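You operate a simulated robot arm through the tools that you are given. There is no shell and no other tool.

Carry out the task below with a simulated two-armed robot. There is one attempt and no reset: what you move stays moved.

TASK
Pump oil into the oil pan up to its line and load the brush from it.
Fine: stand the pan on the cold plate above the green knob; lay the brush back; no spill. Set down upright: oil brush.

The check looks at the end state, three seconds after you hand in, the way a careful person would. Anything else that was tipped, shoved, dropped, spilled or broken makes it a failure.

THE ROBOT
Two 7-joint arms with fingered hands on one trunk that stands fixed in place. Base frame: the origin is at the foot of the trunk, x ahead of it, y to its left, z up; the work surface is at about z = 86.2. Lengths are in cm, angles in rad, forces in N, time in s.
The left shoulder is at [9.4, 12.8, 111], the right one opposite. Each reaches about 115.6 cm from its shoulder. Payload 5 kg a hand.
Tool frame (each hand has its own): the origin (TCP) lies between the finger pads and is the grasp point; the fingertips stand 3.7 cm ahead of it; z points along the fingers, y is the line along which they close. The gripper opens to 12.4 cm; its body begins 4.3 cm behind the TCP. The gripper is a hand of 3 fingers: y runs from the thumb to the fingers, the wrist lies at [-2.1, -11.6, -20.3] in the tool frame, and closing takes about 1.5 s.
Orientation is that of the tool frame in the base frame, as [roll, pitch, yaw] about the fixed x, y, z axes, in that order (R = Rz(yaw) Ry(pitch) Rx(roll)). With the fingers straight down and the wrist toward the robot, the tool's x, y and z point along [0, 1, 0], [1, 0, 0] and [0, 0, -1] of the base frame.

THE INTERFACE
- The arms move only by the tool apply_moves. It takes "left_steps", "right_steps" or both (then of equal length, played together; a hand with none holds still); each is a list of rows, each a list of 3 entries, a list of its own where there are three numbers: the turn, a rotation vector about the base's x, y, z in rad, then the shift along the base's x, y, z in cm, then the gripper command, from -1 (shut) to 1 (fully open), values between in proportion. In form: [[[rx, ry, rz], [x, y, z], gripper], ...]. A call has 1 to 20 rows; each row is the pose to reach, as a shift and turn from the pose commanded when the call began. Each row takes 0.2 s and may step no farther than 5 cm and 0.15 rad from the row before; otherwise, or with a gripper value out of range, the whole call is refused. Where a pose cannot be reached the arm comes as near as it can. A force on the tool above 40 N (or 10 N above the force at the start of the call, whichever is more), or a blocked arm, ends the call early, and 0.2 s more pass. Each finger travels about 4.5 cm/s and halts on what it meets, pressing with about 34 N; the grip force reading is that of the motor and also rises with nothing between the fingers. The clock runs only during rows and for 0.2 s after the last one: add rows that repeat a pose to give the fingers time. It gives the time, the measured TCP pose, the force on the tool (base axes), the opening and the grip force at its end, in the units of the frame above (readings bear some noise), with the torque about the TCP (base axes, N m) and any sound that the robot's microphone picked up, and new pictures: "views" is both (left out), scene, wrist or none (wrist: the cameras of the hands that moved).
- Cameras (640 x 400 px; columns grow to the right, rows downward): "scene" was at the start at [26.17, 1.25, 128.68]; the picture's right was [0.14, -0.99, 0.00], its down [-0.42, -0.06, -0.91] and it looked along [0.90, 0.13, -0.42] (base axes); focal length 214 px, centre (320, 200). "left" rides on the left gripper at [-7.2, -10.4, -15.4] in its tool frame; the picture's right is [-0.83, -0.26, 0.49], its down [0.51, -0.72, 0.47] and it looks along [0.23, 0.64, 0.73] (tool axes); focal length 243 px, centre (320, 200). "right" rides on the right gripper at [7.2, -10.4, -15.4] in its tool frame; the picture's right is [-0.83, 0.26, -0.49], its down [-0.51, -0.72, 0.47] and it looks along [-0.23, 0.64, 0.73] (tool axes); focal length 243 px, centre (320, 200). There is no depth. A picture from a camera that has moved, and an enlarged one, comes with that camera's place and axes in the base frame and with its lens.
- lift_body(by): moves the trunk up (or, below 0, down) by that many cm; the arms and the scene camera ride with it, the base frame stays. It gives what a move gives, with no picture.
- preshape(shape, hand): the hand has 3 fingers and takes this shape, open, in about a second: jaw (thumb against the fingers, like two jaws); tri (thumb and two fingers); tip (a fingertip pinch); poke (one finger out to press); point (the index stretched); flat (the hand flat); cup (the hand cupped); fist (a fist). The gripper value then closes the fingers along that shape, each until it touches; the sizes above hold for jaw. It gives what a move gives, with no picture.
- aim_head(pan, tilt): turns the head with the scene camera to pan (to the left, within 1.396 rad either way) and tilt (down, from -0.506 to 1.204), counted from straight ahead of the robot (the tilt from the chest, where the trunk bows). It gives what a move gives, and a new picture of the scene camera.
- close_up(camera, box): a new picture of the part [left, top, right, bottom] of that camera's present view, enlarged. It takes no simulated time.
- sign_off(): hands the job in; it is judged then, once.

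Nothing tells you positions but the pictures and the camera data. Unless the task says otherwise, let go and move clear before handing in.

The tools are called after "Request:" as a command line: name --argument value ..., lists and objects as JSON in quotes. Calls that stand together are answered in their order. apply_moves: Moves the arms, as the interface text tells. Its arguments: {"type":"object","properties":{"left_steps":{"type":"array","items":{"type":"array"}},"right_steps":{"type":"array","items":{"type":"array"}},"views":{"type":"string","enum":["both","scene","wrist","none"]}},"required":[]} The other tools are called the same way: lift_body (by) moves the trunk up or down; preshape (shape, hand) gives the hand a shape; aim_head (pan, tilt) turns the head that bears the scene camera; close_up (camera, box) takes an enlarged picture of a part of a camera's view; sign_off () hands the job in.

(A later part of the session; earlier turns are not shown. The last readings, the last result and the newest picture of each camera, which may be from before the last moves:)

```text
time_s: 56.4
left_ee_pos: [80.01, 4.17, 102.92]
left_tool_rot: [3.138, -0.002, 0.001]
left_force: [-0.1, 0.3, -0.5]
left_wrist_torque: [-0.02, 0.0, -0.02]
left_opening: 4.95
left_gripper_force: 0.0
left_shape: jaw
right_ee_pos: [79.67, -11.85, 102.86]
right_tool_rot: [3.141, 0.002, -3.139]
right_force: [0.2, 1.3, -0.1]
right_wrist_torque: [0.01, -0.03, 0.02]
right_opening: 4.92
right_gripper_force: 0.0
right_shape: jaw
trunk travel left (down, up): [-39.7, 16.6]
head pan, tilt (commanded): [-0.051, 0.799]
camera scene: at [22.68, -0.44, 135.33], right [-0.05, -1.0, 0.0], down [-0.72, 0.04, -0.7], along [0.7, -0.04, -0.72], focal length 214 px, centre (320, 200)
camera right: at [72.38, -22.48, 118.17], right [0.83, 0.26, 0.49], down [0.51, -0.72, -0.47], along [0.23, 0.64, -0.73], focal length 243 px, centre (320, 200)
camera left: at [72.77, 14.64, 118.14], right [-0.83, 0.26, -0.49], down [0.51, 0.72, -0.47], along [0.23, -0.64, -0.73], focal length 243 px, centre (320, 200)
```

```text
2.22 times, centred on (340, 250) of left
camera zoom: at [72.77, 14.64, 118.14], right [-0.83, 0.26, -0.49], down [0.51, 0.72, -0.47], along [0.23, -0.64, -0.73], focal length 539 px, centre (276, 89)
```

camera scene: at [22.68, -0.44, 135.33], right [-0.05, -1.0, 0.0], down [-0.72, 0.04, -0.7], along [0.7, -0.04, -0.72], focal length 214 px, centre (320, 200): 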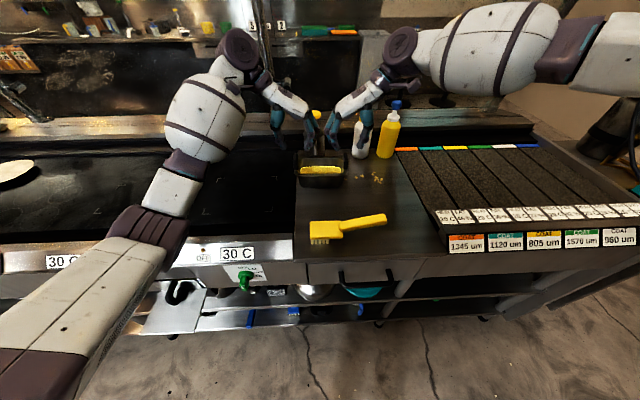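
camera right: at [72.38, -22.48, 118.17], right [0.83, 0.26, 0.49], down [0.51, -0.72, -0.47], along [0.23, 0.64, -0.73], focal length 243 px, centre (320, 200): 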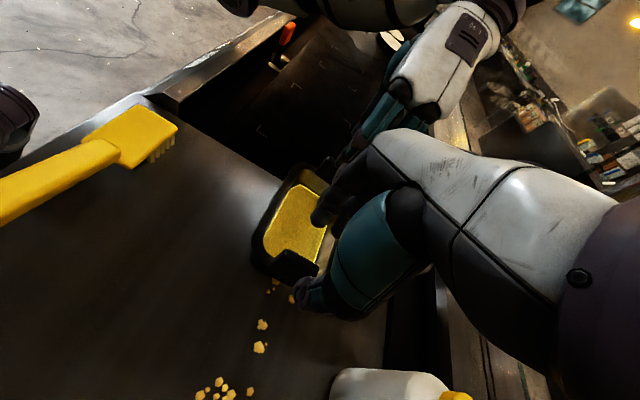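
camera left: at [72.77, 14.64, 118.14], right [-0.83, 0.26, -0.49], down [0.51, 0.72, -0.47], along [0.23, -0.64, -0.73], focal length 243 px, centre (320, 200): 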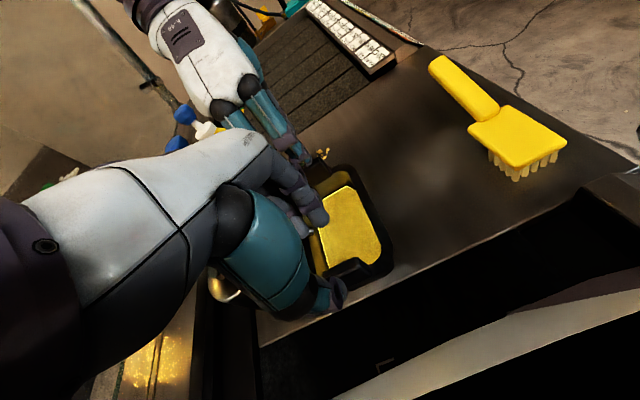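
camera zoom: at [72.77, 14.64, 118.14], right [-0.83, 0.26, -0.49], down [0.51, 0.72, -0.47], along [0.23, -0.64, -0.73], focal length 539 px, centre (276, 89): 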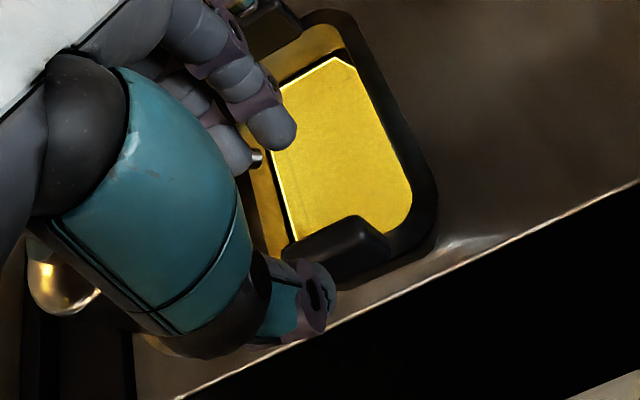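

Alignment looks good, with clearance from the spout. I'll lower both hands to tab height and close.

Request:
apply_moves --left_steps '[[[0, 0, 0], [-0.4, 0, -2], -0.3], [[0, 0, 0], [-0.4, 0, -4.5], -0.3], [[0, 0, 0], [-0.4, 0, -6.5], -0.3], [[0, 0, 0], [-0.4, 0, -7.7], -0.3], [[0, 0, 0], [-0.4, 0, -7.7], -0.3], [[0, 0, 0], [-0.4, 0, -7.7], -0.3]]' --right_steps '[[[0, 0, 0], [-0.3, 0, -2], -0.3], [[0, 0, 0], [-0.3, 0, -4.5], -0.3], [[0, 0, 0], [-0.3, 0, -6.5], -0.3], [[0, 0, 0], [-0.3, 0, -7.6], -0.3], [[0, 0, 0], [-0.3, 0, -7.6], -0.3], [[0, 0, 0], [-0.3, 0, -7.6], -0.3]]' --views "none"

Request:
close_up --camera "scene" --box '[275, 95, 375, 195]'

Request:
close_up --camera "left" --box '[250, 160, 430, 340]'

Request:
close_up --camera "right" --box '[230, 150, 410, 330]'

```text
time_s: 57.8
left_ee_pos: [79.59, 4.14, 94.77]
left_tool_rot: [3.138, -0.003, 0.003]
left_force: [-5.6, 2.2, 1.6]
left_wrist_torque: [-0.13, -0.07, -0.28]
left_opening: 4.34
left_gripper_force: 0.0
left_shape: jaw
right_ee_pos: [79.19, -12.01, 95.1]
right_tool_rot: [-3.141, 0.003, -3.14]
right_force: [-0.2, -0.3, 0.0]
right_wrist_torque: [0.01, 0.0, 0.0]
right_opening: 4.37
right_gripper_force: 0.0
right_shape: jaw
trunk travel left (down, up): [-39.7, 16.6]
head pan, tilt (commanded): [-0.051, 0.799]
```

```text
4.00 times, centred on (325, 145) of scene
camera zoom: at [22.65, -0.42, 135.33], right [-0.05, -1.0, 0.0], down [-0.72, 0.04, -0.7], along [0.7, -0.04, -0.72], focal length 858 px, centre (300, 420)
```

zoom: 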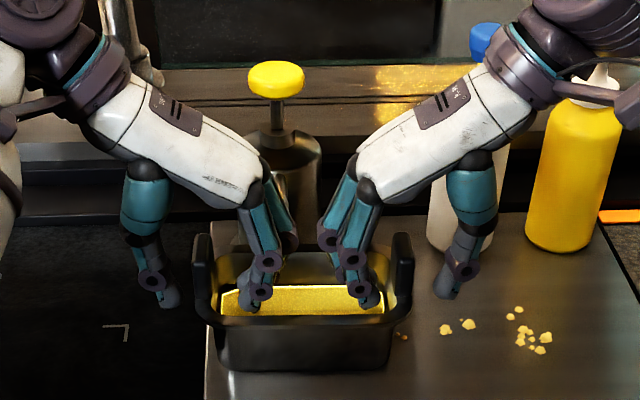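

```text
2.22 times, centred on (340, 250) of left
camera zoom: at [72.23, 14.55, 110.09], right [-0.83, 0.26, -0.49], down [0.51, 0.72, -0.47], along [0.23, -0.64, -0.73], focal length 539 px, centre (276, 89)
```

zoom: 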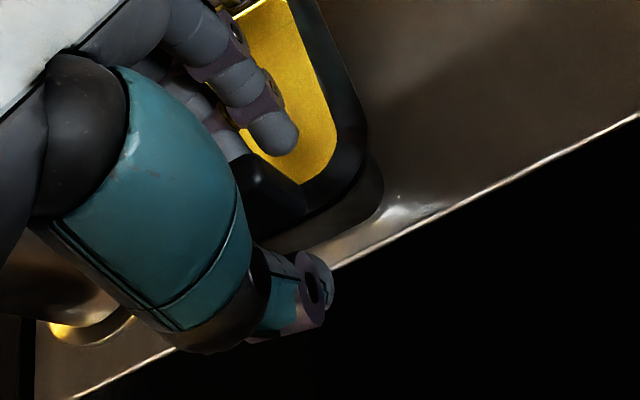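

```text
2.22 times, centred on (320, 240) of right
camera zoom: at [71.88, -22.51, 110.52], right [0.83, 0.26, 0.49], down [0.51, -0.72, -0.47], along [0.23, 0.64, -0.73], focal length 539 px, centre (320, 111)
```

zoom: 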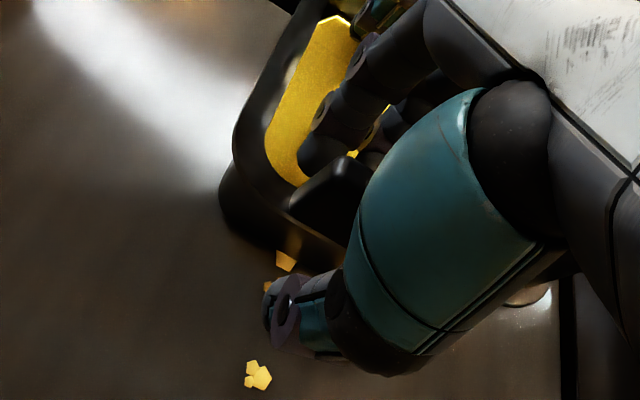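

The left hand reads a 5.6 N push in -x, probably a finger brushing the spout. I'll shift that hand 1 cm toward the robot and recheck before closing.

Request:
apply_moves --left_steps '[[[0, 0, 0], [-0.5, 0.1, 0], -0.35], [[0, 0, 0], [-1.0, 0.15, 0.3], -0.35], [[0, 0, 0], [-1.0, 0.15, 0.3], -0.35]]' --views "none"

Request:
close_up --camera "scene" --box '[290, 105, 350, 180]'

```text
time_s: 58.6
left_ee_pos: [78.69, 4.3, 94.98]
left_tool_rot: [3.141, -0.001, 0.002]
left_force: [1.3, -0.4, 0.0]
left_wrist_torque: [0.0, -0.04, -0.01]
left_opening: 4.07
left_gripper_force: 0.1
left_shape: jaw
right_ee_pos: [79.3, -12.05, 95.02]
right_tool_rot: [-3.141, 0.001, -3.14]
right_force: [-0.2, -0.1, 0.3]
right_wrist_torque: [0.0, -0.02, 0.02]
right_opening: 4.4
right_gripper_force: 0.1
right_shape: jaw
trunk travel left (down, up): [-39.7, 16.6]
head pan, tilt (commanded): [-0.051, 0.799]
```

```text
5.33 times, centred on (320, 142) of scene
camera zoom: at [22.75, -0.45, 135.31], right [-0.05, -1.0, 0.0], down [-0.72, 0.04, -0.7], along [0.7, -0.03, -0.72], focal length 1144 px, centre (320, 507)
```

zoom: 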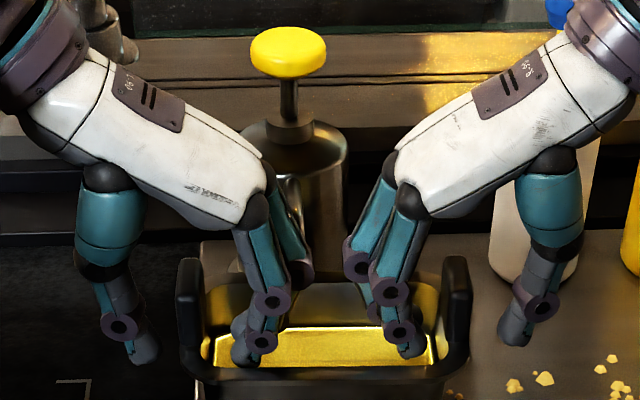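

Contact cleared and the pump hasn't moved. I'll close both hands on the tabs.

Request:
apply_moves --left_steps '[[[0, 0, 0], [0, 0, 0], -0.6], [[0, 0, 0], [0, 0, 0], -0.8], [[0, 0, 0], [0, 0, 0], -1], [[0, 0, 0], [0, 0, 0], -1], [[0, 0, 0], [0, 0, 0], -1], [[0, 0, 0], [0, 0, 0], -1]]' --right_steps '[[[0, 0, 0], [0, 0, 0], -0.6], [[0, 0, 0], [0, 0, 0], -0.8], [[0, 0, 0], [0, 0, 0], -1], [[0, 0, 0], [0, 0, 0], -1], [[0, 0, 0], [0, 0, 0], -1], [[0, 0, 0], [0, 0, 0], -1]]' --views "none"

Request:
close_up --camera "scene" --box '[290, 105, 350, 180]'

Request:
close_up --camera "left" --box '[250, 160, 430, 340]'

```text
time_s: 60.0
left_ee_pos: [78.72, 4.16, 95.04]
left_tool_rot: [3.139, 0.0, 0.001]
left_force: [-0.6, -2.0, 0.2]
left_wrist_torque: [-0.07, 0.06, -0.03]
left_opening: 1.16
left_gripper_force: 33.7
left_shape: jaw
right_ee_pos: [79.24, -11.84, 94.97]
right_tool_rot: [-3.141, 0.0, -3.14]
right_force: [-1.1, 2.5, -0.3]
right_wrist_torque: [0.08, 0.03, 0.02]
right_opening: 1.08
right_gripper_force: 34.3
right_shape: jaw
trunk travel left (down, up): [-39.7, 16.6]
head pan, tilt (commanded): [-0.051, 0.799]
```

```text
5.33 times, centred on (320, 142) of scene
camera zoom: at [22.74, -0.43, 135.31], right [-0.05, -1.0, 0.0], down [-0.72, 0.04, -0.7], along [0.7, -0.04, -0.72], focal length 1144 px, centre (320, 507)
```

zoom: 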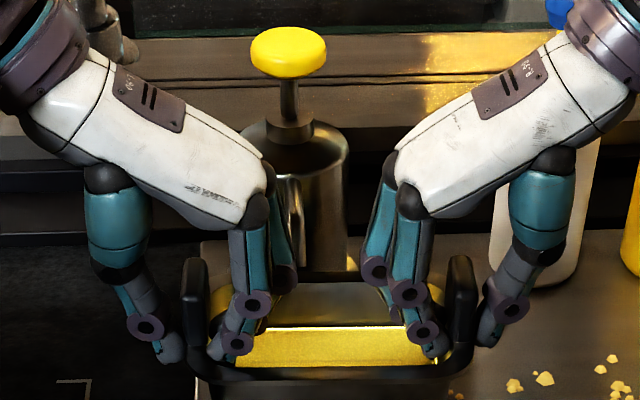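

```text
2.22 times, centred on (340, 250) of left
camera zoom: at [71.38, 14.76, 110.3], right [-0.83, 0.26, -0.49], down [0.51, 0.72, -0.47], along [0.23, -0.64, -0.73], focal length 539 px, centre (276, 89)
```

zoom: 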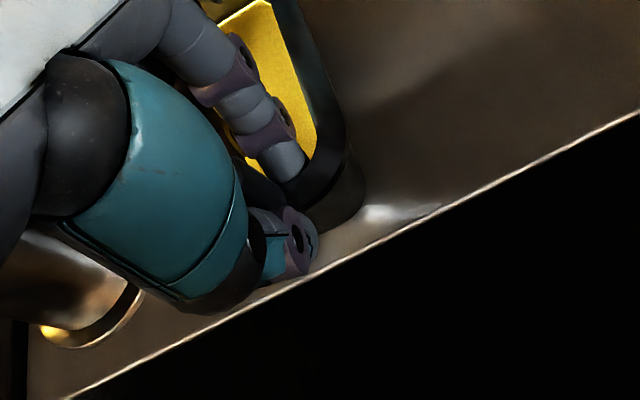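

Both tabs are gripped. Before moving I'll check where the left elbow sits relative to the griddle.

Request:
aim_head --pan 0.35 --tilt 0.75

```text
time_s: 60.9
left_ee_pos: [78.74, 4.27, 95.12]
left_tool_rot: [3.137, 0.0, 0.002]
left_force: [-0.3, -2.3, -0.5]
left_wrist_torque: [-0.1, 0.03, -0.05]
left_opening: 1.13
left_gripper_force: 34.4
left_shape: jaw
right_ee_pos: [79.17, -11.86, 95.02]
right_tool_rot: [3.139, 0.001, -3.14]
right_force: [-0.2, 2.6, -0.3]
right_wrist_torque: [0.14, 0.01, 0.01]
right_opening: 1.1
right_gripper_force: 34.3
right_shape: jaw
trunk travel left (down, up): [-39.7, 16.6]
head pan, tilt (commanded): [0.351, 0.75]
camera scene: at [22.48, 2.82, 135.71], right [0.34, -0.94, 0.0], down [-0.64, -0.23, -0.73], along [0.69, 0.25, -0.68], focal length 214 px, centre (320, 200)
```

scene: 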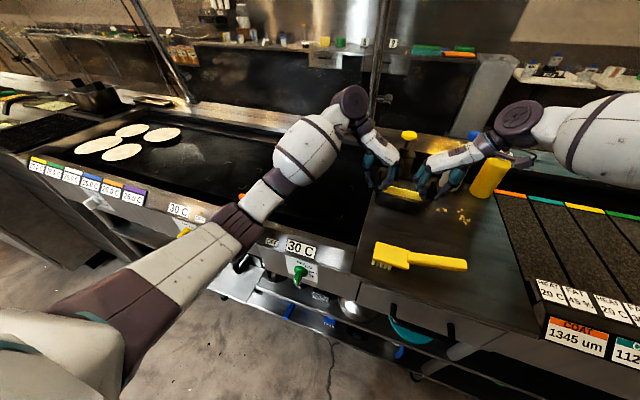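

The elbow is in front of the counter with room to spare. I'll lift the pan 1 cm and draw it slowly out from under the spout.

Request:
apply_moves --left_steps '[[[0, 0, 0], [0, 0, 0.3], -1], [[0, 0, 0], [0, 0, 0.7], -1], [[0, 0, 0], [0, 0, 1.1], -1], [[0, 0, 0], [-0.3, 0, 1.1], -1], [[0, 0, 0], [-0.8, 0, 1.1], -1], [[0, 0, 0], [-1.5, 0, 1.1], -1], [[0, 0, 0], [-2.4, 0, 1.1], -1], [[0, 0, 0], [-3.4, 0, 1.1], -1], [[0, 0, 0], [-4.4, 0, 1.1], -1], [[0, 0, 0], [-5.4, 0, 1.1], -1], [[0, 0, 0], [-6.4, 0, 1.1], -1], [[0, 0, 0], [-7.3, 0, 1.1], -1], [[0, 0, 0], [-8.0, 0, 1.1], -1], [[0, 0, 0], [-8.4, 0, 1.1], -1], [[0, 0, 0], [-8.5, 0, 1.1], -1], [[0, 0, 0], [-8.5, 0, 1.1], -1]]' --right_steps '[[[0, 0, 0], [0, 0, 0.3], -1], [[0, 0, 0], [0, 0, 0.7], -1], [[0, 0, 0], [0, 0, 1.1], -1], [[0, 0, 0], [-0.3, 0, 1.1], -1], [[0, 0, 0], [-0.8, 0, 1.1], -1], [[0, 0, 0], [-1.5, 0, 1.1], -1], [[0, 0, 0], [-2.4, 0, 1.1], -1], [[0, 0, 0], [-3.4, 0, 1.1], -1], [[0, 0, 0], [-4.4, 0, 1.1], -1], [[0, 0, 0], [-5.4, 0, 1.1], -1], [[0, 0, 0], [-6.4, 0, 1.1], -1], [[0, 0, 0], [-7.3, 0, 1.1], -1], [[0, 0, 0], [-8.0, 0, 1.1], -1], [[0, 0, 0], [-8.4, 0, 1.1], -1], [[0, 0, 0], [-8.5, 0, 1.1], -1], [[0, 0, 0], [-8.5, 0, 1.1], -1]]' --views "scene"

Request:
close_up --camera "scene" --box '[340, 110, 480, 230]'

```text
time_s: 64.3
left_ee_pos: [70.08, 4.37, 96.2]
left_tool_rot: [3.14, 0.0, 0.001]
left_force: [-0.6, -5.4, -2.0]
left_wrist_torque: [-0.28, -0.02, -0.04]
left_opening: 1.12
left_gripper_force: 33.5
left_shape: jaw
right_ee_pos: [70.77, -11.91, 96.07]
right_tool_rot: [3.14, 0.001, -3.14]
right_force: [-0.5, 6.2, -1.6]
right_wrist_torque: [0.26, 0.03, 0.01]
right_opening: 1.1
right_gripper_force: 33.9
right_shape: jaw
trunk travel left (down, up): [-39.7, 16.6]
head pan, tilt (commanded): [0.351, 0.75]
camera scene: at [22.5, 2.82, 135.71], right [0.34, -0.94, 0.0], down [-0.64, -0.23, -0.73], along [0.69, 0.25, -0.68], focal length 214 px, centre (320, 200)
```

scene: 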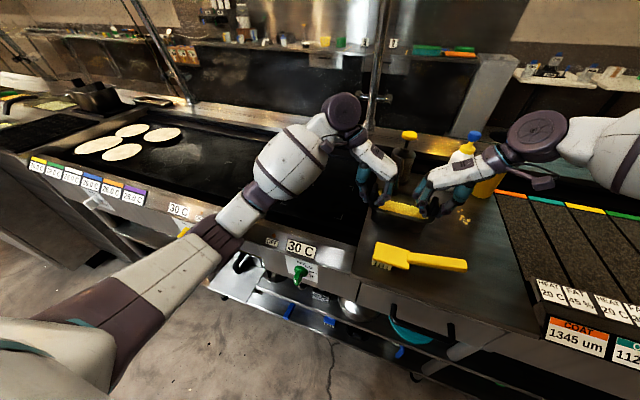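

```text
3.33 times, centred on (410, 170) of scene
camera zoom: at [22.5, 2.82, 135.71], right [0.34, -0.94, 0.0], down [-0.64, -0.23, -0.73], along [0.69, 0.25, -0.68], focal length 715 px, centre (20, 300)
```

zoom: 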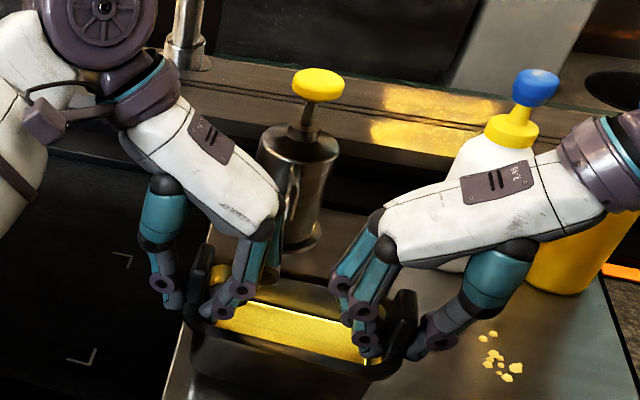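

The pan is clear of the spout. I'll raise the trunk 5 cm, lifting the pan with it, to clear the griddle edge and give the left elbow room.

Request:
lift_body --by 5

Request:
aim_head --pan 0.25 --tilt 0.85

Request:
close_up --camera "scene" --box '[200, 100, 480, 300]'

```text
time_s: 65.2
left_ee_pos: [70.21, 4.28, 100.96]
left_tool_rot: [3.138, 0.003, 0.002]
left_force: [-0.3, 5.1, -2.8]
left_wrist_torque: [0.05, 0.03, -0.01]
left_opening: 1.13
left_gripper_force: 34.3
left_shape: jaw
right_ee_pos: [70.81, -11.99, 101.11]
right_tool_rot: [3.141, -0.001, -3.14]
right_force: [0.7, -4.9, -3.5]
right_wrist_torque: [-0.07, 0.01, 0.03]
right_opening: 1.05
right_gripper_force: 33.8
right_shape: jaw
trunk travel left (down, up): [-44.7, 11.6]
head pan, tilt (commanded): [0.351, 0.75]
```

```text
time_s: 65.9
left_ee_pos: [70.15, 4.24, 101.09]
left_tool_rot: [3.14, -0.001, 0.002]
left_force: [-1.6, 5.6, -1.8]
left_wrist_torque: [0.14, 0.05, 0.01]
left_opening: 1.1
left_gripper_force: 34.1
left_shape: jaw
right_ee_pos: [70.7, -11.83, 101.03]
right_tool_rot: [-3.14, -0.001, -3.141]
right_force: [-0.4, -6.4, -1.1]
right_wrist_torque: [-0.11, -0.01, 0.0]
right_opening: 1.06
right_gripper_force: 34.5
right_shape: jaw
trunk travel left (down, up): [-44.7, 11.6]
head pan, tilt (commanded): [0.25, 0.85]
camera scene: at [20.6, 1.89, 140.5], right [0.25, -0.97, 0.0], down [-0.73, -0.19, -0.66], along [0.64, 0.16, -0.75], focal length 214 px, centre (320, 200)
```

scene: 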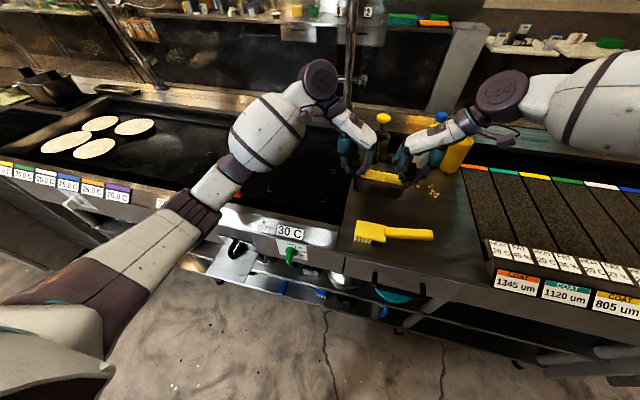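

```text
2.00 times, centred on (340, 200) of scene
camera zoom: at [20.6, 1.89, 140.5], right [0.25, -0.97, 0.0], down [-0.73, -0.19, -0.66], along [0.64, 0.16, -0.75], focal length 429 px, centre (280, 200)
```

zoom: 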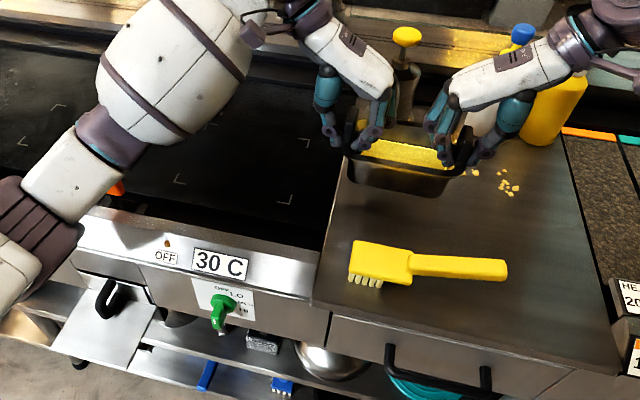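

The path over the griddle looks clear. I'll carry the pan smoothly about 26 cm left to the marked area above the green knob, slowly to avoid slosh.

Request:
apply_moves --left_steps '[[[0, 0, 0], [0.05, 0.4, 0], -1], [[0, 0, 0], [0.14, 1.2, 0], -1], [[0, 0, 0], [0.28, 2.4, 0], -1], [[0, 0, 0], [0.47, 4.0, 0], -1], [[0, 0, 0], [0.69, 5.9, 0], -1], [[0, 0, 0], [0.92, 7.9, 0], -1], [[0, 0, 0], [1.15, 9.9, 0], -1], [[0, 0, 0], [1.39, 11.9, 0], -1], [[0, 0, 0], [1.62, 13.9, 0], -1], [[0, 0, 0], [1.85, 15.9, 0], -1], [[0, 0, 0], [2.08, 17.9, 0], -1], [[0, 0, 0], [2.32, 19.9, 0], -1], [[0, 0, 0], [2.54, 21.8, 0], -1], [[0, 0, 0], [2.72, 23.4, 0], -1], [[0, 0, 0], [2.86, 24.6, 0], -1], [[0, 0, 0], [2.96, 25.4, 0], -1], [[0, 0, 0], [3.02, 25.9, 0], -1], [[0, 0, 0], [3.05, 26.2, 0], -1], [[0, 0, 0], [3.05, 26.2, 0], -1]]' --right_steps '[[[0, 0, 0], [0.05, 0.4, 0], -1], [[0, 0, 0], [0.16, 1.2, 0], -1], [[0, 0, 0], [0.33, 2.4, 0], -1], [[0, 0, 0], [0.54, 4.0, 0], -1], [[0, 0, 0], [0.8, 5.9, 0], -1], [[0, 0, 0], [1.07, 7.9, 0], -1], [[0, 0, 0], [1.34, 9.9, 0], -1], [[0, 0, 0], [1.61, 11.9, 0], -1], [[0, 0, 0], [1.88, 13.9, 0], -1], [[0, 0, 0], [2.15, 15.9, 0], -1], [[0, 0, 0], [2.43, 17.9, 0], -1], [[0, 0, 0], [2.7, 19.9, 0], -1], [[0, 0, 0], [2.95, 21.8, 0], -1], [[0, 0, 0], [3.17, 23.4, 0], -1], [[0, 0, 0], [3.33, 24.6, 0], -1], [[0, 0, 0], [3.44, 25.4, 0], -1], [[0, 0, 0], [3.51, 25.9, 0], -1], [[0, 0, 0], [3.55, 26.2, 0], -1], [[0, 0, 0], [3.55, 26.2, 0], -1]]' --views "both"

Request:
close_up --camera "scene" --box '[200, 80, 440, 280]'

```text
time_s: 68.4
left_ee_pos: [72.23, 22.58, 100.99]
left_tool_rot: [3.129, 0.0, -0.009]
left_force: [-2.5, -21.4, -1.5]
left_wrist_torque: [-0.82, 0.13, -0.21]
left_opening: 1.19
left_gripper_force: 34.1
left_shape: jaw
right_ee_pos: [71.05, 4.62, 101.42]
right_tool_rot: [3.131, 0.004, -3.14]
right_force: [2.4, 21.5, -3.4]
right_wrist_torque: [0.75, -0.05, -0.1]
right_opening: 1.12
right_gripper_force: 33.9
right_shape: jaw
right hand out of reach, approached as far as the arm can: row 10, 11, 12
trunk travel left (down, up): [-44.7, 11.6]
head pan, tilt (commanded): [0.25, 0.85]
stopped in row 12 (right hand): the force on the tool passed its limit at 44 N (the readings are from after the stop); the commanded pose is now the measured one
camera scene: at [20.57, 1.97, 140.5], right [0.25, -0.97, 0.0], down [-0.73, -0.19, -0.66], along [0.64, 0.16, -0.75], focal length 214 px, centre (320, 200)
camera right: at [63.84, -6.07, 116.64], right [0.83, 0.26, 0.5], down [0.51, -0.71, -0.48], along [0.23, 0.65, -0.72], focal length 243 px, centre (320, 200)
camera left: at [65.11, 33.31, 116.2], right [-0.83, 0.26, -0.5], down [0.51, 0.71, -0.48], along [0.23, -0.65, -0.72], focal length 243 px, centre (320, 200)
```

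scene: 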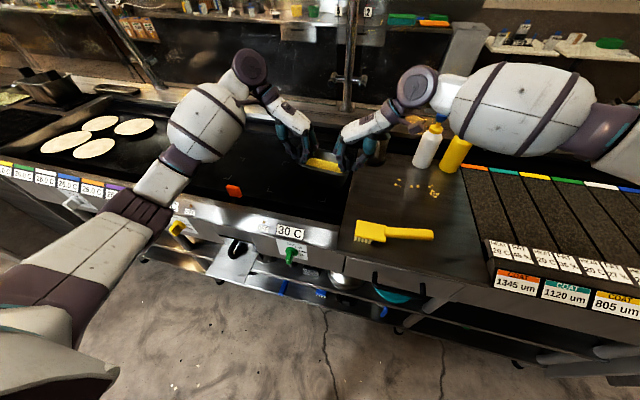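
right: 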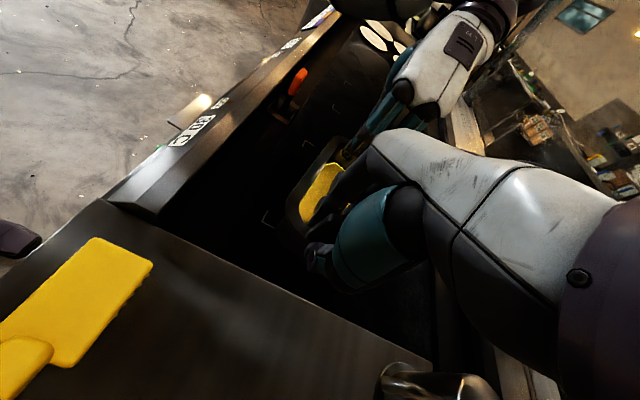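
left: 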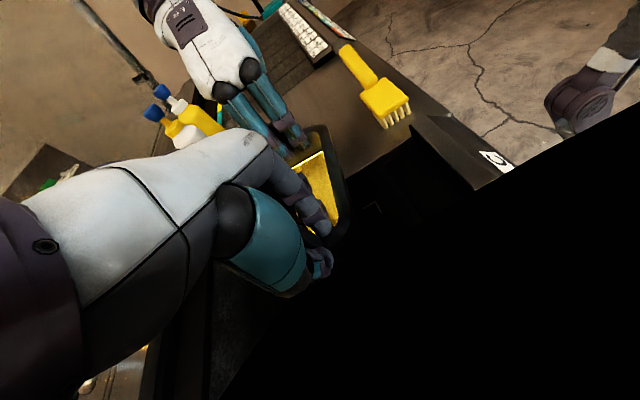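

```text
2.00 times, centred on (320, 180) of scene
camera zoom: at [20.57, 1.97, 140.5], right [0.25, -0.97, 0.0], down [-0.73, -0.19, -0.66], along [0.64, 0.16, -0.75], focal length 429 px, centre (320, 240)
```

zoom: 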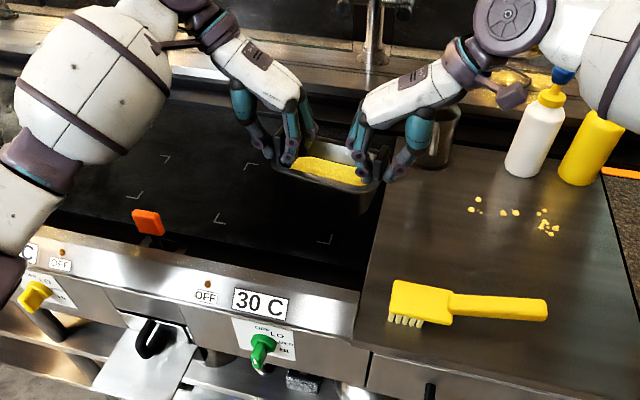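

The right arm hit its reach limit partway while the left kept going, so the hands are pulling apart at about 21 N. I'll ease the left hand back to remove the tension.

Request:
apply_moves --left_steps '[[[0, 0, 0.003], [0, -0.5, 0], -1], [[0, 0, 0.006], [-0.1, -1.0, 0.1], -1], [[0, 0, 0.009], [-0.2, -1.4, 0.1], -1], [[0, 0, 0.009], [-0.2, -1.6, 0.1], -1], [[0, 0, 0.009], [-0.2, -1.6, 0.1], -1]]' --views "none"

Request:
close_up --camera "scene" --box '[270, 110, 390, 220]'

Request:
close_up --camera "right" --box '[260, 140, 400, 290]'

Request:
close_up --camera "left" --box '[240, 120, 400, 290]'

```text
time_s: 69.6
left_ee_pos: [72.16, 21.33, 101.24]
left_tool_rot: [3.136, 0.0, 0.007]
left_force: [-0.4, 5.7, -2.8]
left_wrist_torque: [0.22, 0.1, -0.05]
left_opening: 1.15
left_gripper_force: 34.4
left_shape: jaw
right_ee_pos: [71.25, 4.33, 101.36]
right_tool_rot: [3.134, 0.003, -3.137]
right_force: [1.1, -6.2, -2.3]
right_wrist_torque: [-0.25, 0.03, -0.04]
right_opening: 1.1
right_gripper_force: 34.2
right_shape: jaw
trunk travel left (down, up): [-44.7, 11.6]
head pan, tilt (commanded): [0.25, 0.85]
```

```text
3.64 times, centred on (330, 165) of scene
camera zoom: at [20.58, 1.89, 140.5], right [0.25, -0.97, 0.0], down [-0.73, -0.19, -0.66], along [0.64, 0.16, -0.75], focal length 780 px, centre (284, 327)
```

zoom: 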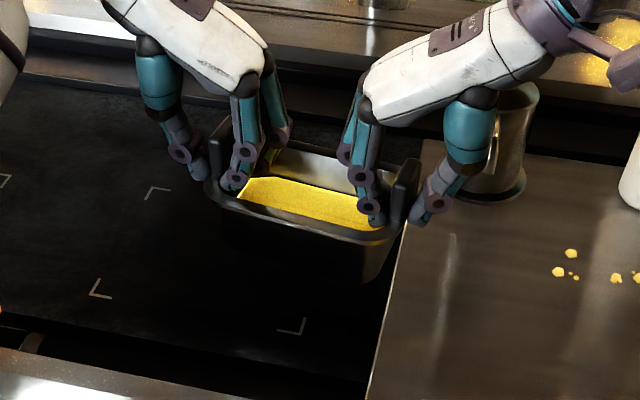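

```text
2.67 times, centred on (330, 215) of right
camera zoom: at [63.92, -6.34, 116.58], right [0.83, 0.26, 0.5], down [0.51, -0.72, -0.47], along [0.23, 0.65, -0.73], focal length 647 px, centre (293, 160)
```

zoom: 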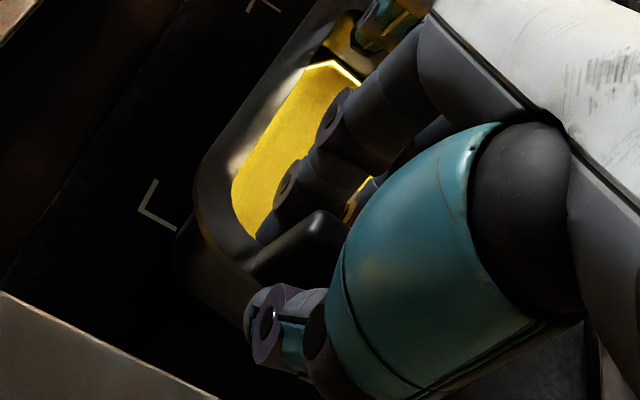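

```text
2.35 times, centred on (320, 205) of left
camera zoom: at [64.87, 31.79, 116.37], right [-0.83, 0.25, -0.49], down [0.5, 0.72, -0.48], along [0.24, -0.65, -0.73], focal length 571 px, centre (320, 188)
```

zoom: 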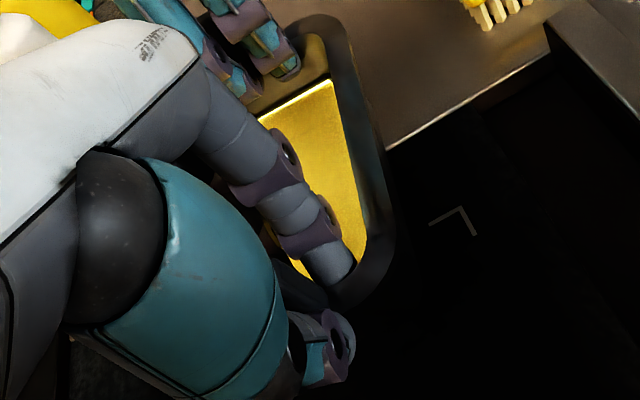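

The pan is still level and held. I'll lower the trunk 4 cm, which extends forward reach, then test a small further move left.

Request:
lift_body --by -4

Request:
apply_moves --left_steps '[[[0, 0, 0], [0, 0.3, 0], -1], [[0, 0, 0], [0, 0.8, 0], -1], [[0, 0, 0], [0, 1.2, 0], -1], [[0, 0, 0], [0, 1.5, 0], -1]]' --right_steps '[[[0, 0, 0], [0, 0.3, 0], -1], [[0, 0, 0], [0, 0.8, 0], -1], [[0, 0, 0], [0, 1.2, 0], -1], [[0, 0, 0], [0, 1.5, 0], -1]]' --views "scene"

```text
time_s: 70.5
left_ee_pos: [72.05, 21.2, 97.34]
left_tool_rot: [3.134, -0.003, 0.005]
left_force: [-0.3, 8.2, -2.2]
left_wrist_torque: [0.24, 0.06, -0.08]
left_opening: 1.14
left_gripper_force: 34.4
left_shape: jaw
right_ee_pos: [71.18, 4.35, 97.39]
right_tool_rot: [3.135, 0.006, -3.137]
right_force: [0.4, -7.0, -1.5]
right_wrist_torque: [-0.25, -0.01, -0.07]
right_opening: 1.07
right_gripper_force: 34.1
right_shape: jaw
trunk travel left (down, up): [-40.7, 15.6]
head pan, tilt (commanded): [0.25, 0.85]
```

```text
time_s: 71.5
left_ee_pos: [72.07, 22.71, 97.15]
left_tool_rot: [3.13, 0.001, 0.004]
left_force: [-3.9, -19.7, -2.6]
left_wrist_torque: [-0.71, 0.14, -0.21]
left_opening: 1.23
left_gripper_force: 34.1
left_shape: jaw
right_ee_pos: [70.76, 5.22, 97.41]
right_tool_rot: [3.131, 0.004, -3.137]
right_force: [3.0, 20.6, -3.2]
right_wrist_torque: [0.67, -0.06, -0.08]
right_opening: 1.15
right_gripper_force: 33.8
right_shape: jaw
right hand out of reach, approached as far as the arm can: row 2, 3, 4
trunk travel left (down, up): [-40.7, 15.6]
head pan, tilt (commanded): [0.25, 0.85]
camera scene: at [21.99, 1.92, 135.98], right [0.25, -0.97, 0.0], down [-0.73, -0.19, -0.66], along [0.64, 0.16, -0.75], focal length 214 px, centre (320, 200)
```

scene: 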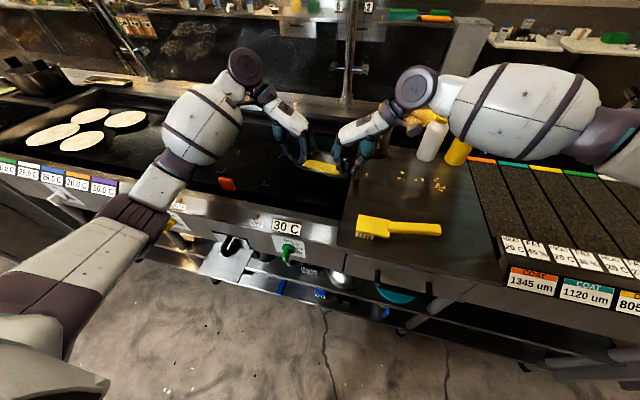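

The right arm can't carry further left in this hand pose. I'll relieve the tension, set the pan gently on the griddle here, then slide it the last few centimetres with the left hand holding its tab.

Request:
apply_moves --left_steps '[[[0, 0, 0], [0, -0.4, 0], -1], [[0, 0, 0], [0, -0.8, 0], -1], [[0, 0, 0], [0, -0.9, 0], -1], [[0, 0, 0], [0, -0.9, 0], -1]]' --views "none"

Request:
close_up --camera "scene" --box '[270, 120, 390, 240]'

Request:
close_up --camera "left" --box '[280, 60, 640, 300]'

```text
time_s: 72.5
left_ee_pos: [72.21, 21.77, 97.08]
left_tool_rot: [3.134, -0.001, 0.007]
left_force: [-0.4, 4.8, -2.4]
left_wrist_torque: [0.11, 0.05, -0.09]
left_opening: 1.2
left_gripper_force: 34.4
left_shape: jaw
right_ee_pos: [70.92, 4.8, 97.2]
right_tool_rot: [3.135, 0.002, -3.14]
right_force: [1.6, -3.7, -3.1]
right_wrist_torque: [-0.13, 0.0, -0.1]
right_opening: 1.13
right_gripper_force: 34.0
right_shape: jaw
trunk travel left (down, up): [-40.7, 15.6]
head pan, tilt (commanded): [0.25, 0.85]
```

```text
3.33 times, centred on (330, 180) of scene
camera zoom: at [22.01, 1.91, 135.98], right [0.25, -0.97, 0.0], down [-0.73, -0.19, -0.66], along [0.64, 0.16, -0.75], focal length 715 px, centre (287, 267)
```

zoom: 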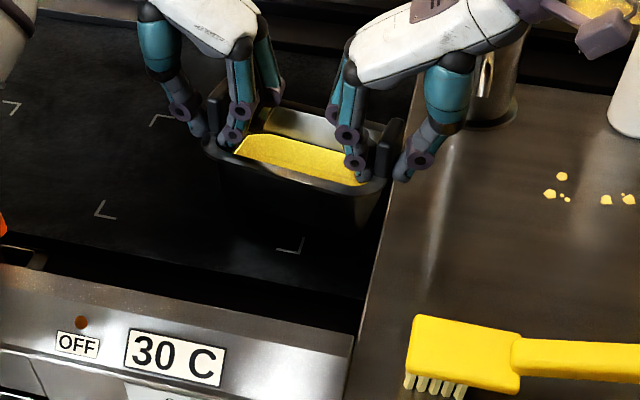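

```text
1.67 times, centred on (460, 180) of left
camera zoom: at [64.79, 32.33, 112.31], right [-0.83, 0.25, -0.49], down [0.5, 0.72, -0.48], along [0.24, -0.65, -0.73], focal length 404 px, centre (87, 233)
```

zoom: 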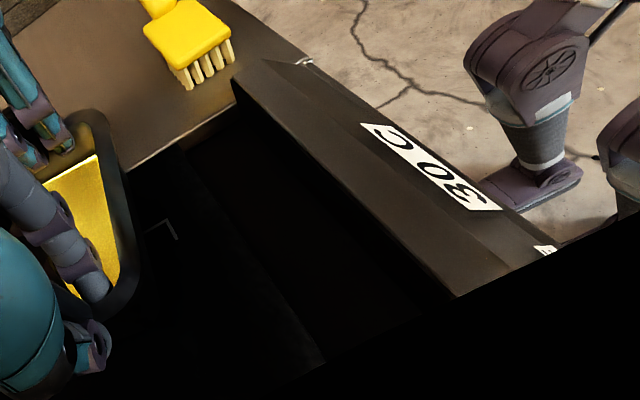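

By triangulation the griddle surface is near z≈85.8, with the marked area centred near (74.6, 22.0). I'll lower the pan by trunk most of the way, then ease it down to contact.

Request:
lift_body --by -2.0

Request:
apply_moves --left_steps '[[[0, 0, 0], [0, 0, -0.2], -1], [[0, 0, 0], [0, 0, -0.4], -1], [[0, 0, 0], [0, 0, -0.4], -1]]' --right_steps '[[[0, 0, 0], [0, 0, -0.2], -1], [[0, 0, 0], [0, 0, -0.4], -1], [[0, 0, 0], [0, 0, -0.4], -1]]' --views "none"

Request:
close_up --camera "scene" --box '[270, 120, 390, 240]'

```text
time_s: 73.1
left_ee_pos: [72.14, 21.77, 95.22]
left_tool_rot: [3.133, 0.001, 0.007]
left_force: [-1.6, 3.4, -1.8]
left_wrist_torque: [0.1, -0.02, -0.12]
left_opening: 1.22
left_gripper_force: 34.4
left_shape: jaw
right_ee_pos: [71.02, 4.99, 95.35]
right_tool_rot: [3.136, 0.005, -3.137]
right_force: [-0.4, -3.9, 0.3]
right_wrist_torque: [-0.14, -0.02, -0.03]
right_opening: 1.14
right_gripper_force: 33.8
right_shape: jaw
trunk travel left (down, up): [-38.7, 17.6]
head pan, tilt (commanded): [0.25, 0.85]
```

```text
time_s: 73.9
left_ee_pos: [71.97, 21.91, 95.0]
left_tool_rot: [3.132, -0.005, 0.006]
left_force: [3.3, 6.5, 10.8]
left_wrist_torque: [0.2, -0.22, -0.07]
left_opening: 1.23
left_gripper_force: 33.7
left_shape: jaw
right_ee_pos: [70.78, 4.98, 95.08]
right_tool_rot: [3.133, 0.007, -3.14]
right_force: [2.7, -5.1, 11.6]
right_wrist_torque: [-0.12, -0.13, -0.04]
right_opening: 1.16
right_gripper_force: 34.0
right_shape: jaw
trunk travel left (down, up): [-38.7, 17.6]
head pan, tilt (commanded): [0.25, 0.85]
```

```text
3.33 times, centred on (330, 180) of scene
camera zoom: at [22.34, 1.87, 133.91], right [0.25, -0.97, 0.0], down [-0.73, -0.19, -0.66], along [0.64, 0.16, -0.75], focal length 715 px, centre (287, 267)
```

zoom: 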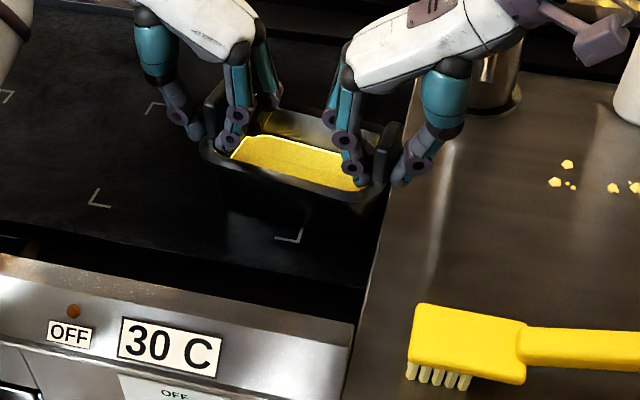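

Both sides are in contact with the griddle (about +11 N each). I'll ease the down-force, open the right hand and lift it away while the left keeps its hold.

Request:
apply_moves --left_steps '[[[0, 0, 0], [0, 0, 0.2], -1], [[0, 0, 0], [0, 0, 0.25], -1], [[0, 0, 0], [0, 0, 0.25], -1], [[0, 0, 0], [0, 0, 0.25], -1], [[0, 0, 0], [0, 0, 0.25], -1], [[0, 0, 0], [0, 0, 0.25], -1], [[0, 0, 0], [0, 0, 0.25], -1], [[0, 0, 0], [0, 0, 0.25], -1], [[0, 0, 0], [0, 0, 0.25], -1]]' --right_steps '[[[0, 0, 0], [0, 0, 0.2], -1], [[0, 0, 0], [0, 0, 0.25], -0.7], [[0, 0, 0], [0, 0, 0.25], -0.4], [[0, 0, 0], [0, 0, 0.25], -0.2], [[0, 0, 0], [0, 0, 0.25], -0.2], [[0, 0, 0], [0, 0, 2], -0.2], [[0, 0, 0], [0, -0.5, 5], -0.2], [[0, 0, 0], [0, -3, 9], -0.2], [[0, 0, 0], [0, -6, 13], -0.2]]' --views "scene"

Request:
close_up --camera "scene" --box '[250, 110, 390, 240]'

```text
time_s: 75.9
left_ee_pos: [72.07, 21.9, 94.99]
left_tool_rot: [3.135, 0.0, 0.004]
left_force: [-1.3, 0.7, 0.0]
left_wrist_torque: [-0.01, -0.09, -0.07]
left_opening: 1.23
left_gripper_force: 34.0
left_shape: jaw
right_ee_pos: [70.94, -1.32, 107.9]
right_tool_rot: [3.133, 0.005, -3.138]
right_force: [-0.5, -0.5, -0.1]
right_wrist_torque: [0.01, 0.0, -0.05]
right_opening: 4.92
right_gripper_force: 0.1
right_shape: jaw
trunk travel left (down, up): [-38.7, 17.6]
head pan, tilt (commanded): [0.25, 0.85]
camera scene: at [22.41, 1.84, 133.88], right [0.25, -0.97, 0.0], down [-0.73, -0.19, -0.66], along [0.64, 0.16, -0.75], focal length 214 px, centre (320, 200)
```

scene: 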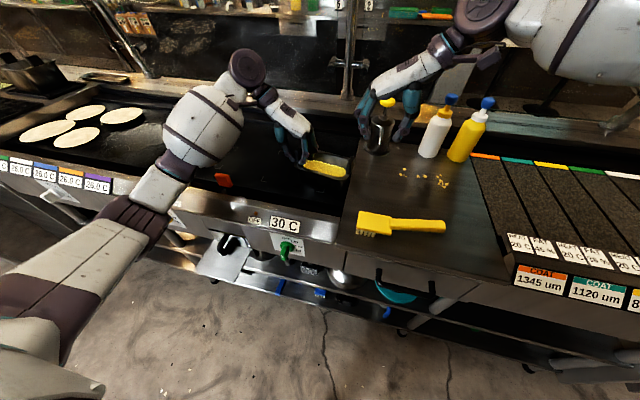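

```text
3.08 times, centred on (320, 175) of scene
camera zoom: at [22.41, 1.84, 133.88], right [0.25, -0.97, 0.0], down [-0.73, -0.19, -0.66], along [0.64, 0.16, -0.75], focal length 660 px, centre (320, 277)
```

zoom: 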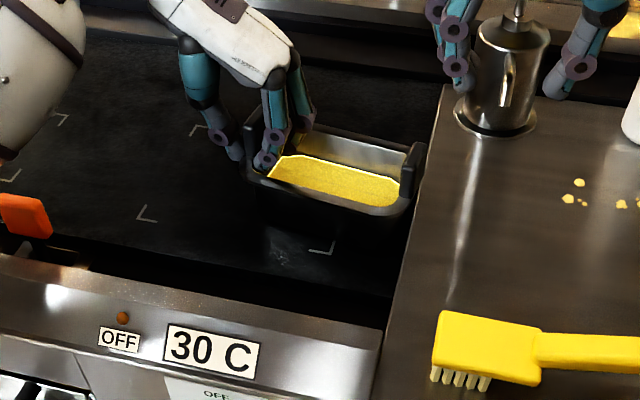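

The pan stands securely on the griddle about 8.5 cm short of the marked area's centre, near (74.7, 22.2). I'll slide it there slowly with the left hand, correcting its small yaw.

Request:
apply_moves --left_steps '[[[0, 0, 0.004], [0.05, 0.3, 0], -1], [[0, 0, 0.012], [0.15, 0.9, 0], -1], [[0, 0, 0.022], [0.29, 1.7, 0], -1], [[0, 0, 0.033], [0.44, 2.6, 0], -1], [[0, 0, 0.044], [0.59, 3.5, 0], -1], [[0, 0, 0.055], [0.74, 4.4, 0], -1], [[0, 0, 0.066], [0.89, 5.3, 0], -1], [[0, 0, 0.076], [1.04, 6.2, 0], -1], [[0, 0, 0.083], [1.18, 7.1, 0], -1], [[0, 0, 0.088], [1.29, 7.8, 0], -1], [[0, 0, 0.09], [1.37, 8.3, 0], -1], [[0, 0, 0.09], [1.4, 8.5, 0], -1], [[0, 0, 0.09], [1.4, 8.5, 0], -1]]' --views "scene"

Request:
close_up --camera "scene" --box '[220, 110, 380, 240]'

```text
time_s: 78.7
left_ee_pos: [73.39, 30.18, 95.04]
left_tool_rot: [3.133, -0.002, 0.095]
left_force: [0.8, -1.9, 3.1]
left_wrist_torque: [-0.06, -0.1, 0.0]
left_opening: 1.23
left_gripper_force: 33.6
left_shape: jaw
right_ee_pos: [71.02, -1.32, 107.79]
right_tool_rot: [3.132, 0.004, -3.138]
right_force: [-0.2, 0.1, -0.4]
right_wrist_torque: [0.0, 0.0, 0.02]
right_opening: 4.92
right_gripper_force: 0.1
right_shape: jaw
trunk travel left (down, up): [-38.7, 17.6]
head pan, tilt (commanded): [0.25, 0.85]
camera scene: at [22.5, 1.86, 133.87], right [0.25, -0.97, 0.0], down [-0.73, -0.19, -0.66], along [0.64, 0.16, -0.75], focal length 214 px, centre (320, 200)
```

scene: 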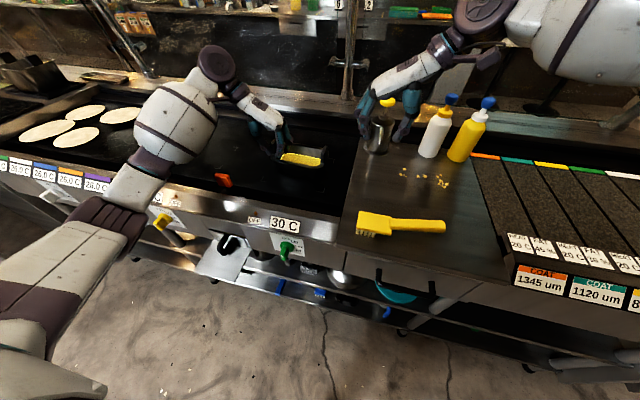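

```text
3.08 times, centred on (300, 175) of scene
camera zoom: at [22.5, 1.86, 133.87], right [0.25, -0.97, 0.0], down [-0.73, -0.19, -0.66], along [0.64, 0.16, -0.75], focal length 660 px, centre (382, 277)
```

zoom: 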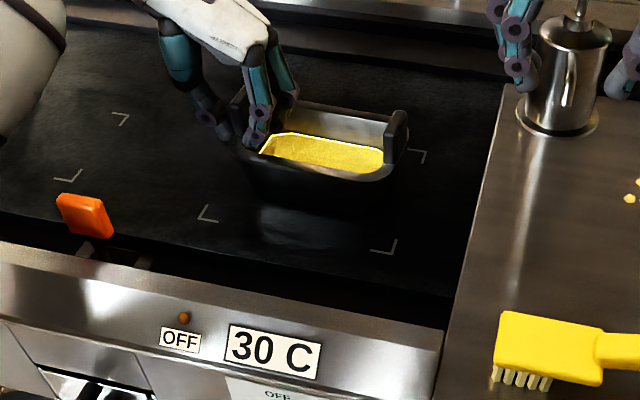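

The pan now sits inside the marked corners above the green knob. I'll release it with the left hand and raise that hand clear.

Request:
apply_moves --left_steps '[[[0, 0, 0], [0, 0, 0.1], -0.8], [[0, 0, 0], [0, 0, 0.1], -0.6], [[0, 0, 0], [0, 0, 0.1], -0.35], [[0, 0, 0], [0, 0, 0.1], -0.3], [[0, 0, 0], [0, 0, 0.1], -0.3], [[0, 0, 0], [0, 0, 2], -0.3], [[0, 0, 0], [0, 0, 6], -0.3], [[0, 0, 0], [0, 2, 10], -0.3], [[0, 0, 0], [0, 5, 14], -0.3], [[0, 0, 0], [0, 9, 17], -0.3]]' --views "scene"

Request:
close_up --camera "scene" --box '[220, 110, 380, 240]'

Request:
close_up --camera "scene" --box '[270, 135, 330, 185]'

Request:
close_up --camera "scene" --box '[340, 195, 460, 255]'

```text
time_s: 80.9
left_ee_pos: [73.42, 39.51, 111.81]
left_tool_rot: [3.132, 0.0, 0.094]
left_force: [0.1, -0.3, 1.0]
left_wrist_torque: [-0.04, -0.02, -0.02]
left_opening: 4.31
left_gripper_force: 0.1
left_shape: jaw
right_ee_pos: [70.95, -1.2, 107.98]
right_tool_rot: [3.136, 0.003, -3.139]
right_force: [-0.3, 1.2, 0.8]
right_wrist_torque: [0.02, -0.01, 0.01]
right_opening: 4.92
right_gripper_force: 0.1
right_shape: jaw
trunk travel left (down, up): [-38.7, 17.6]
head pan, tilt (commanded): [0.25, 0.85]
camera scene: at [22.45, 1.95, 133.87], right [0.25, -0.97, 0.0], down [-0.73, -0.19, -0.66], along [0.64, 0.16, -0.75], focal length 214 px, centre (320, 200)
```

scene: 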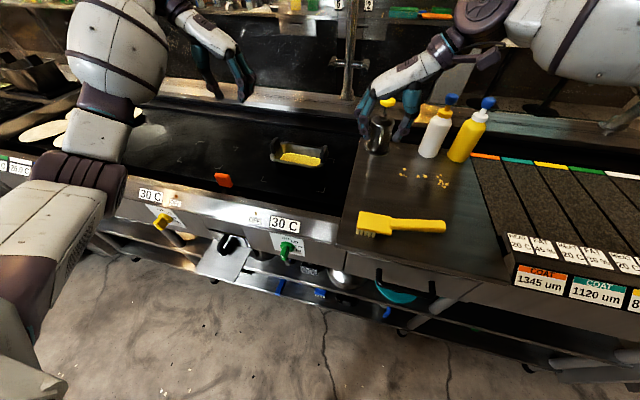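

```text
3.08 times, centred on (300, 175) of scene
camera zoom: at [22.45, 1.95, 133.87], right [0.25, -0.97, 0.0], down [-0.73, -0.19, -0.66], along [0.64, 0.16, -0.75], focal length 660 px, centre (382, 277)
```

zoom: 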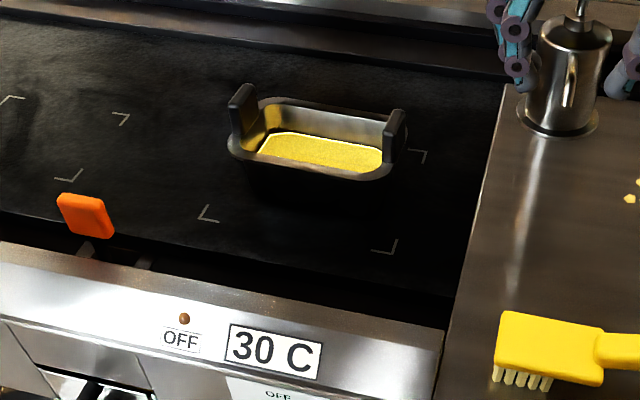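

```text
8.00 times, centred on (300, 160) of scene
camera zoom: at [22.45, 1.95, 133.87], right [0.25, -0.97, 0.0], down [-0.73, -0.19, -0.66], along [0.64, 0.16, -0.75], focal length 1716 px, centre (480, 520)
```

zoom: 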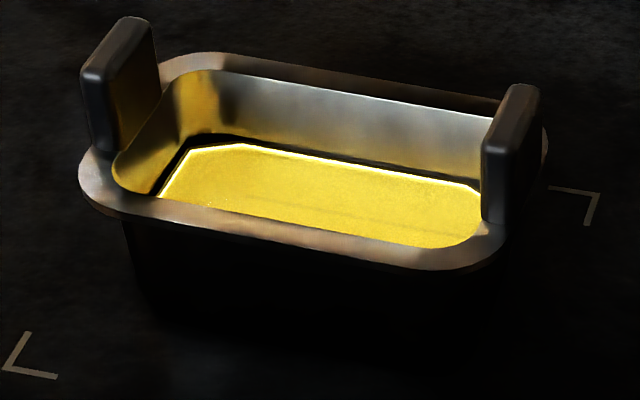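

```text
5.33 times, centred on (400, 225) of scene
camera zoom: at [22.45, 1.95, 133.87], right [0.25, -0.97, 0.0], down [-0.73, -0.19, -0.66], along [0.64, 0.16, -0.75], focal length 1144 px, centre (-107, 67)
```

zoom: 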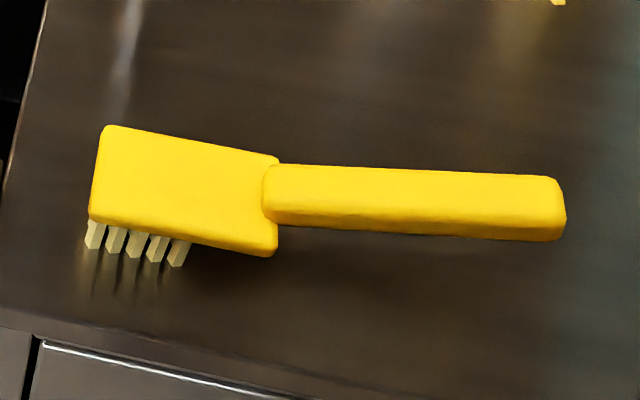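

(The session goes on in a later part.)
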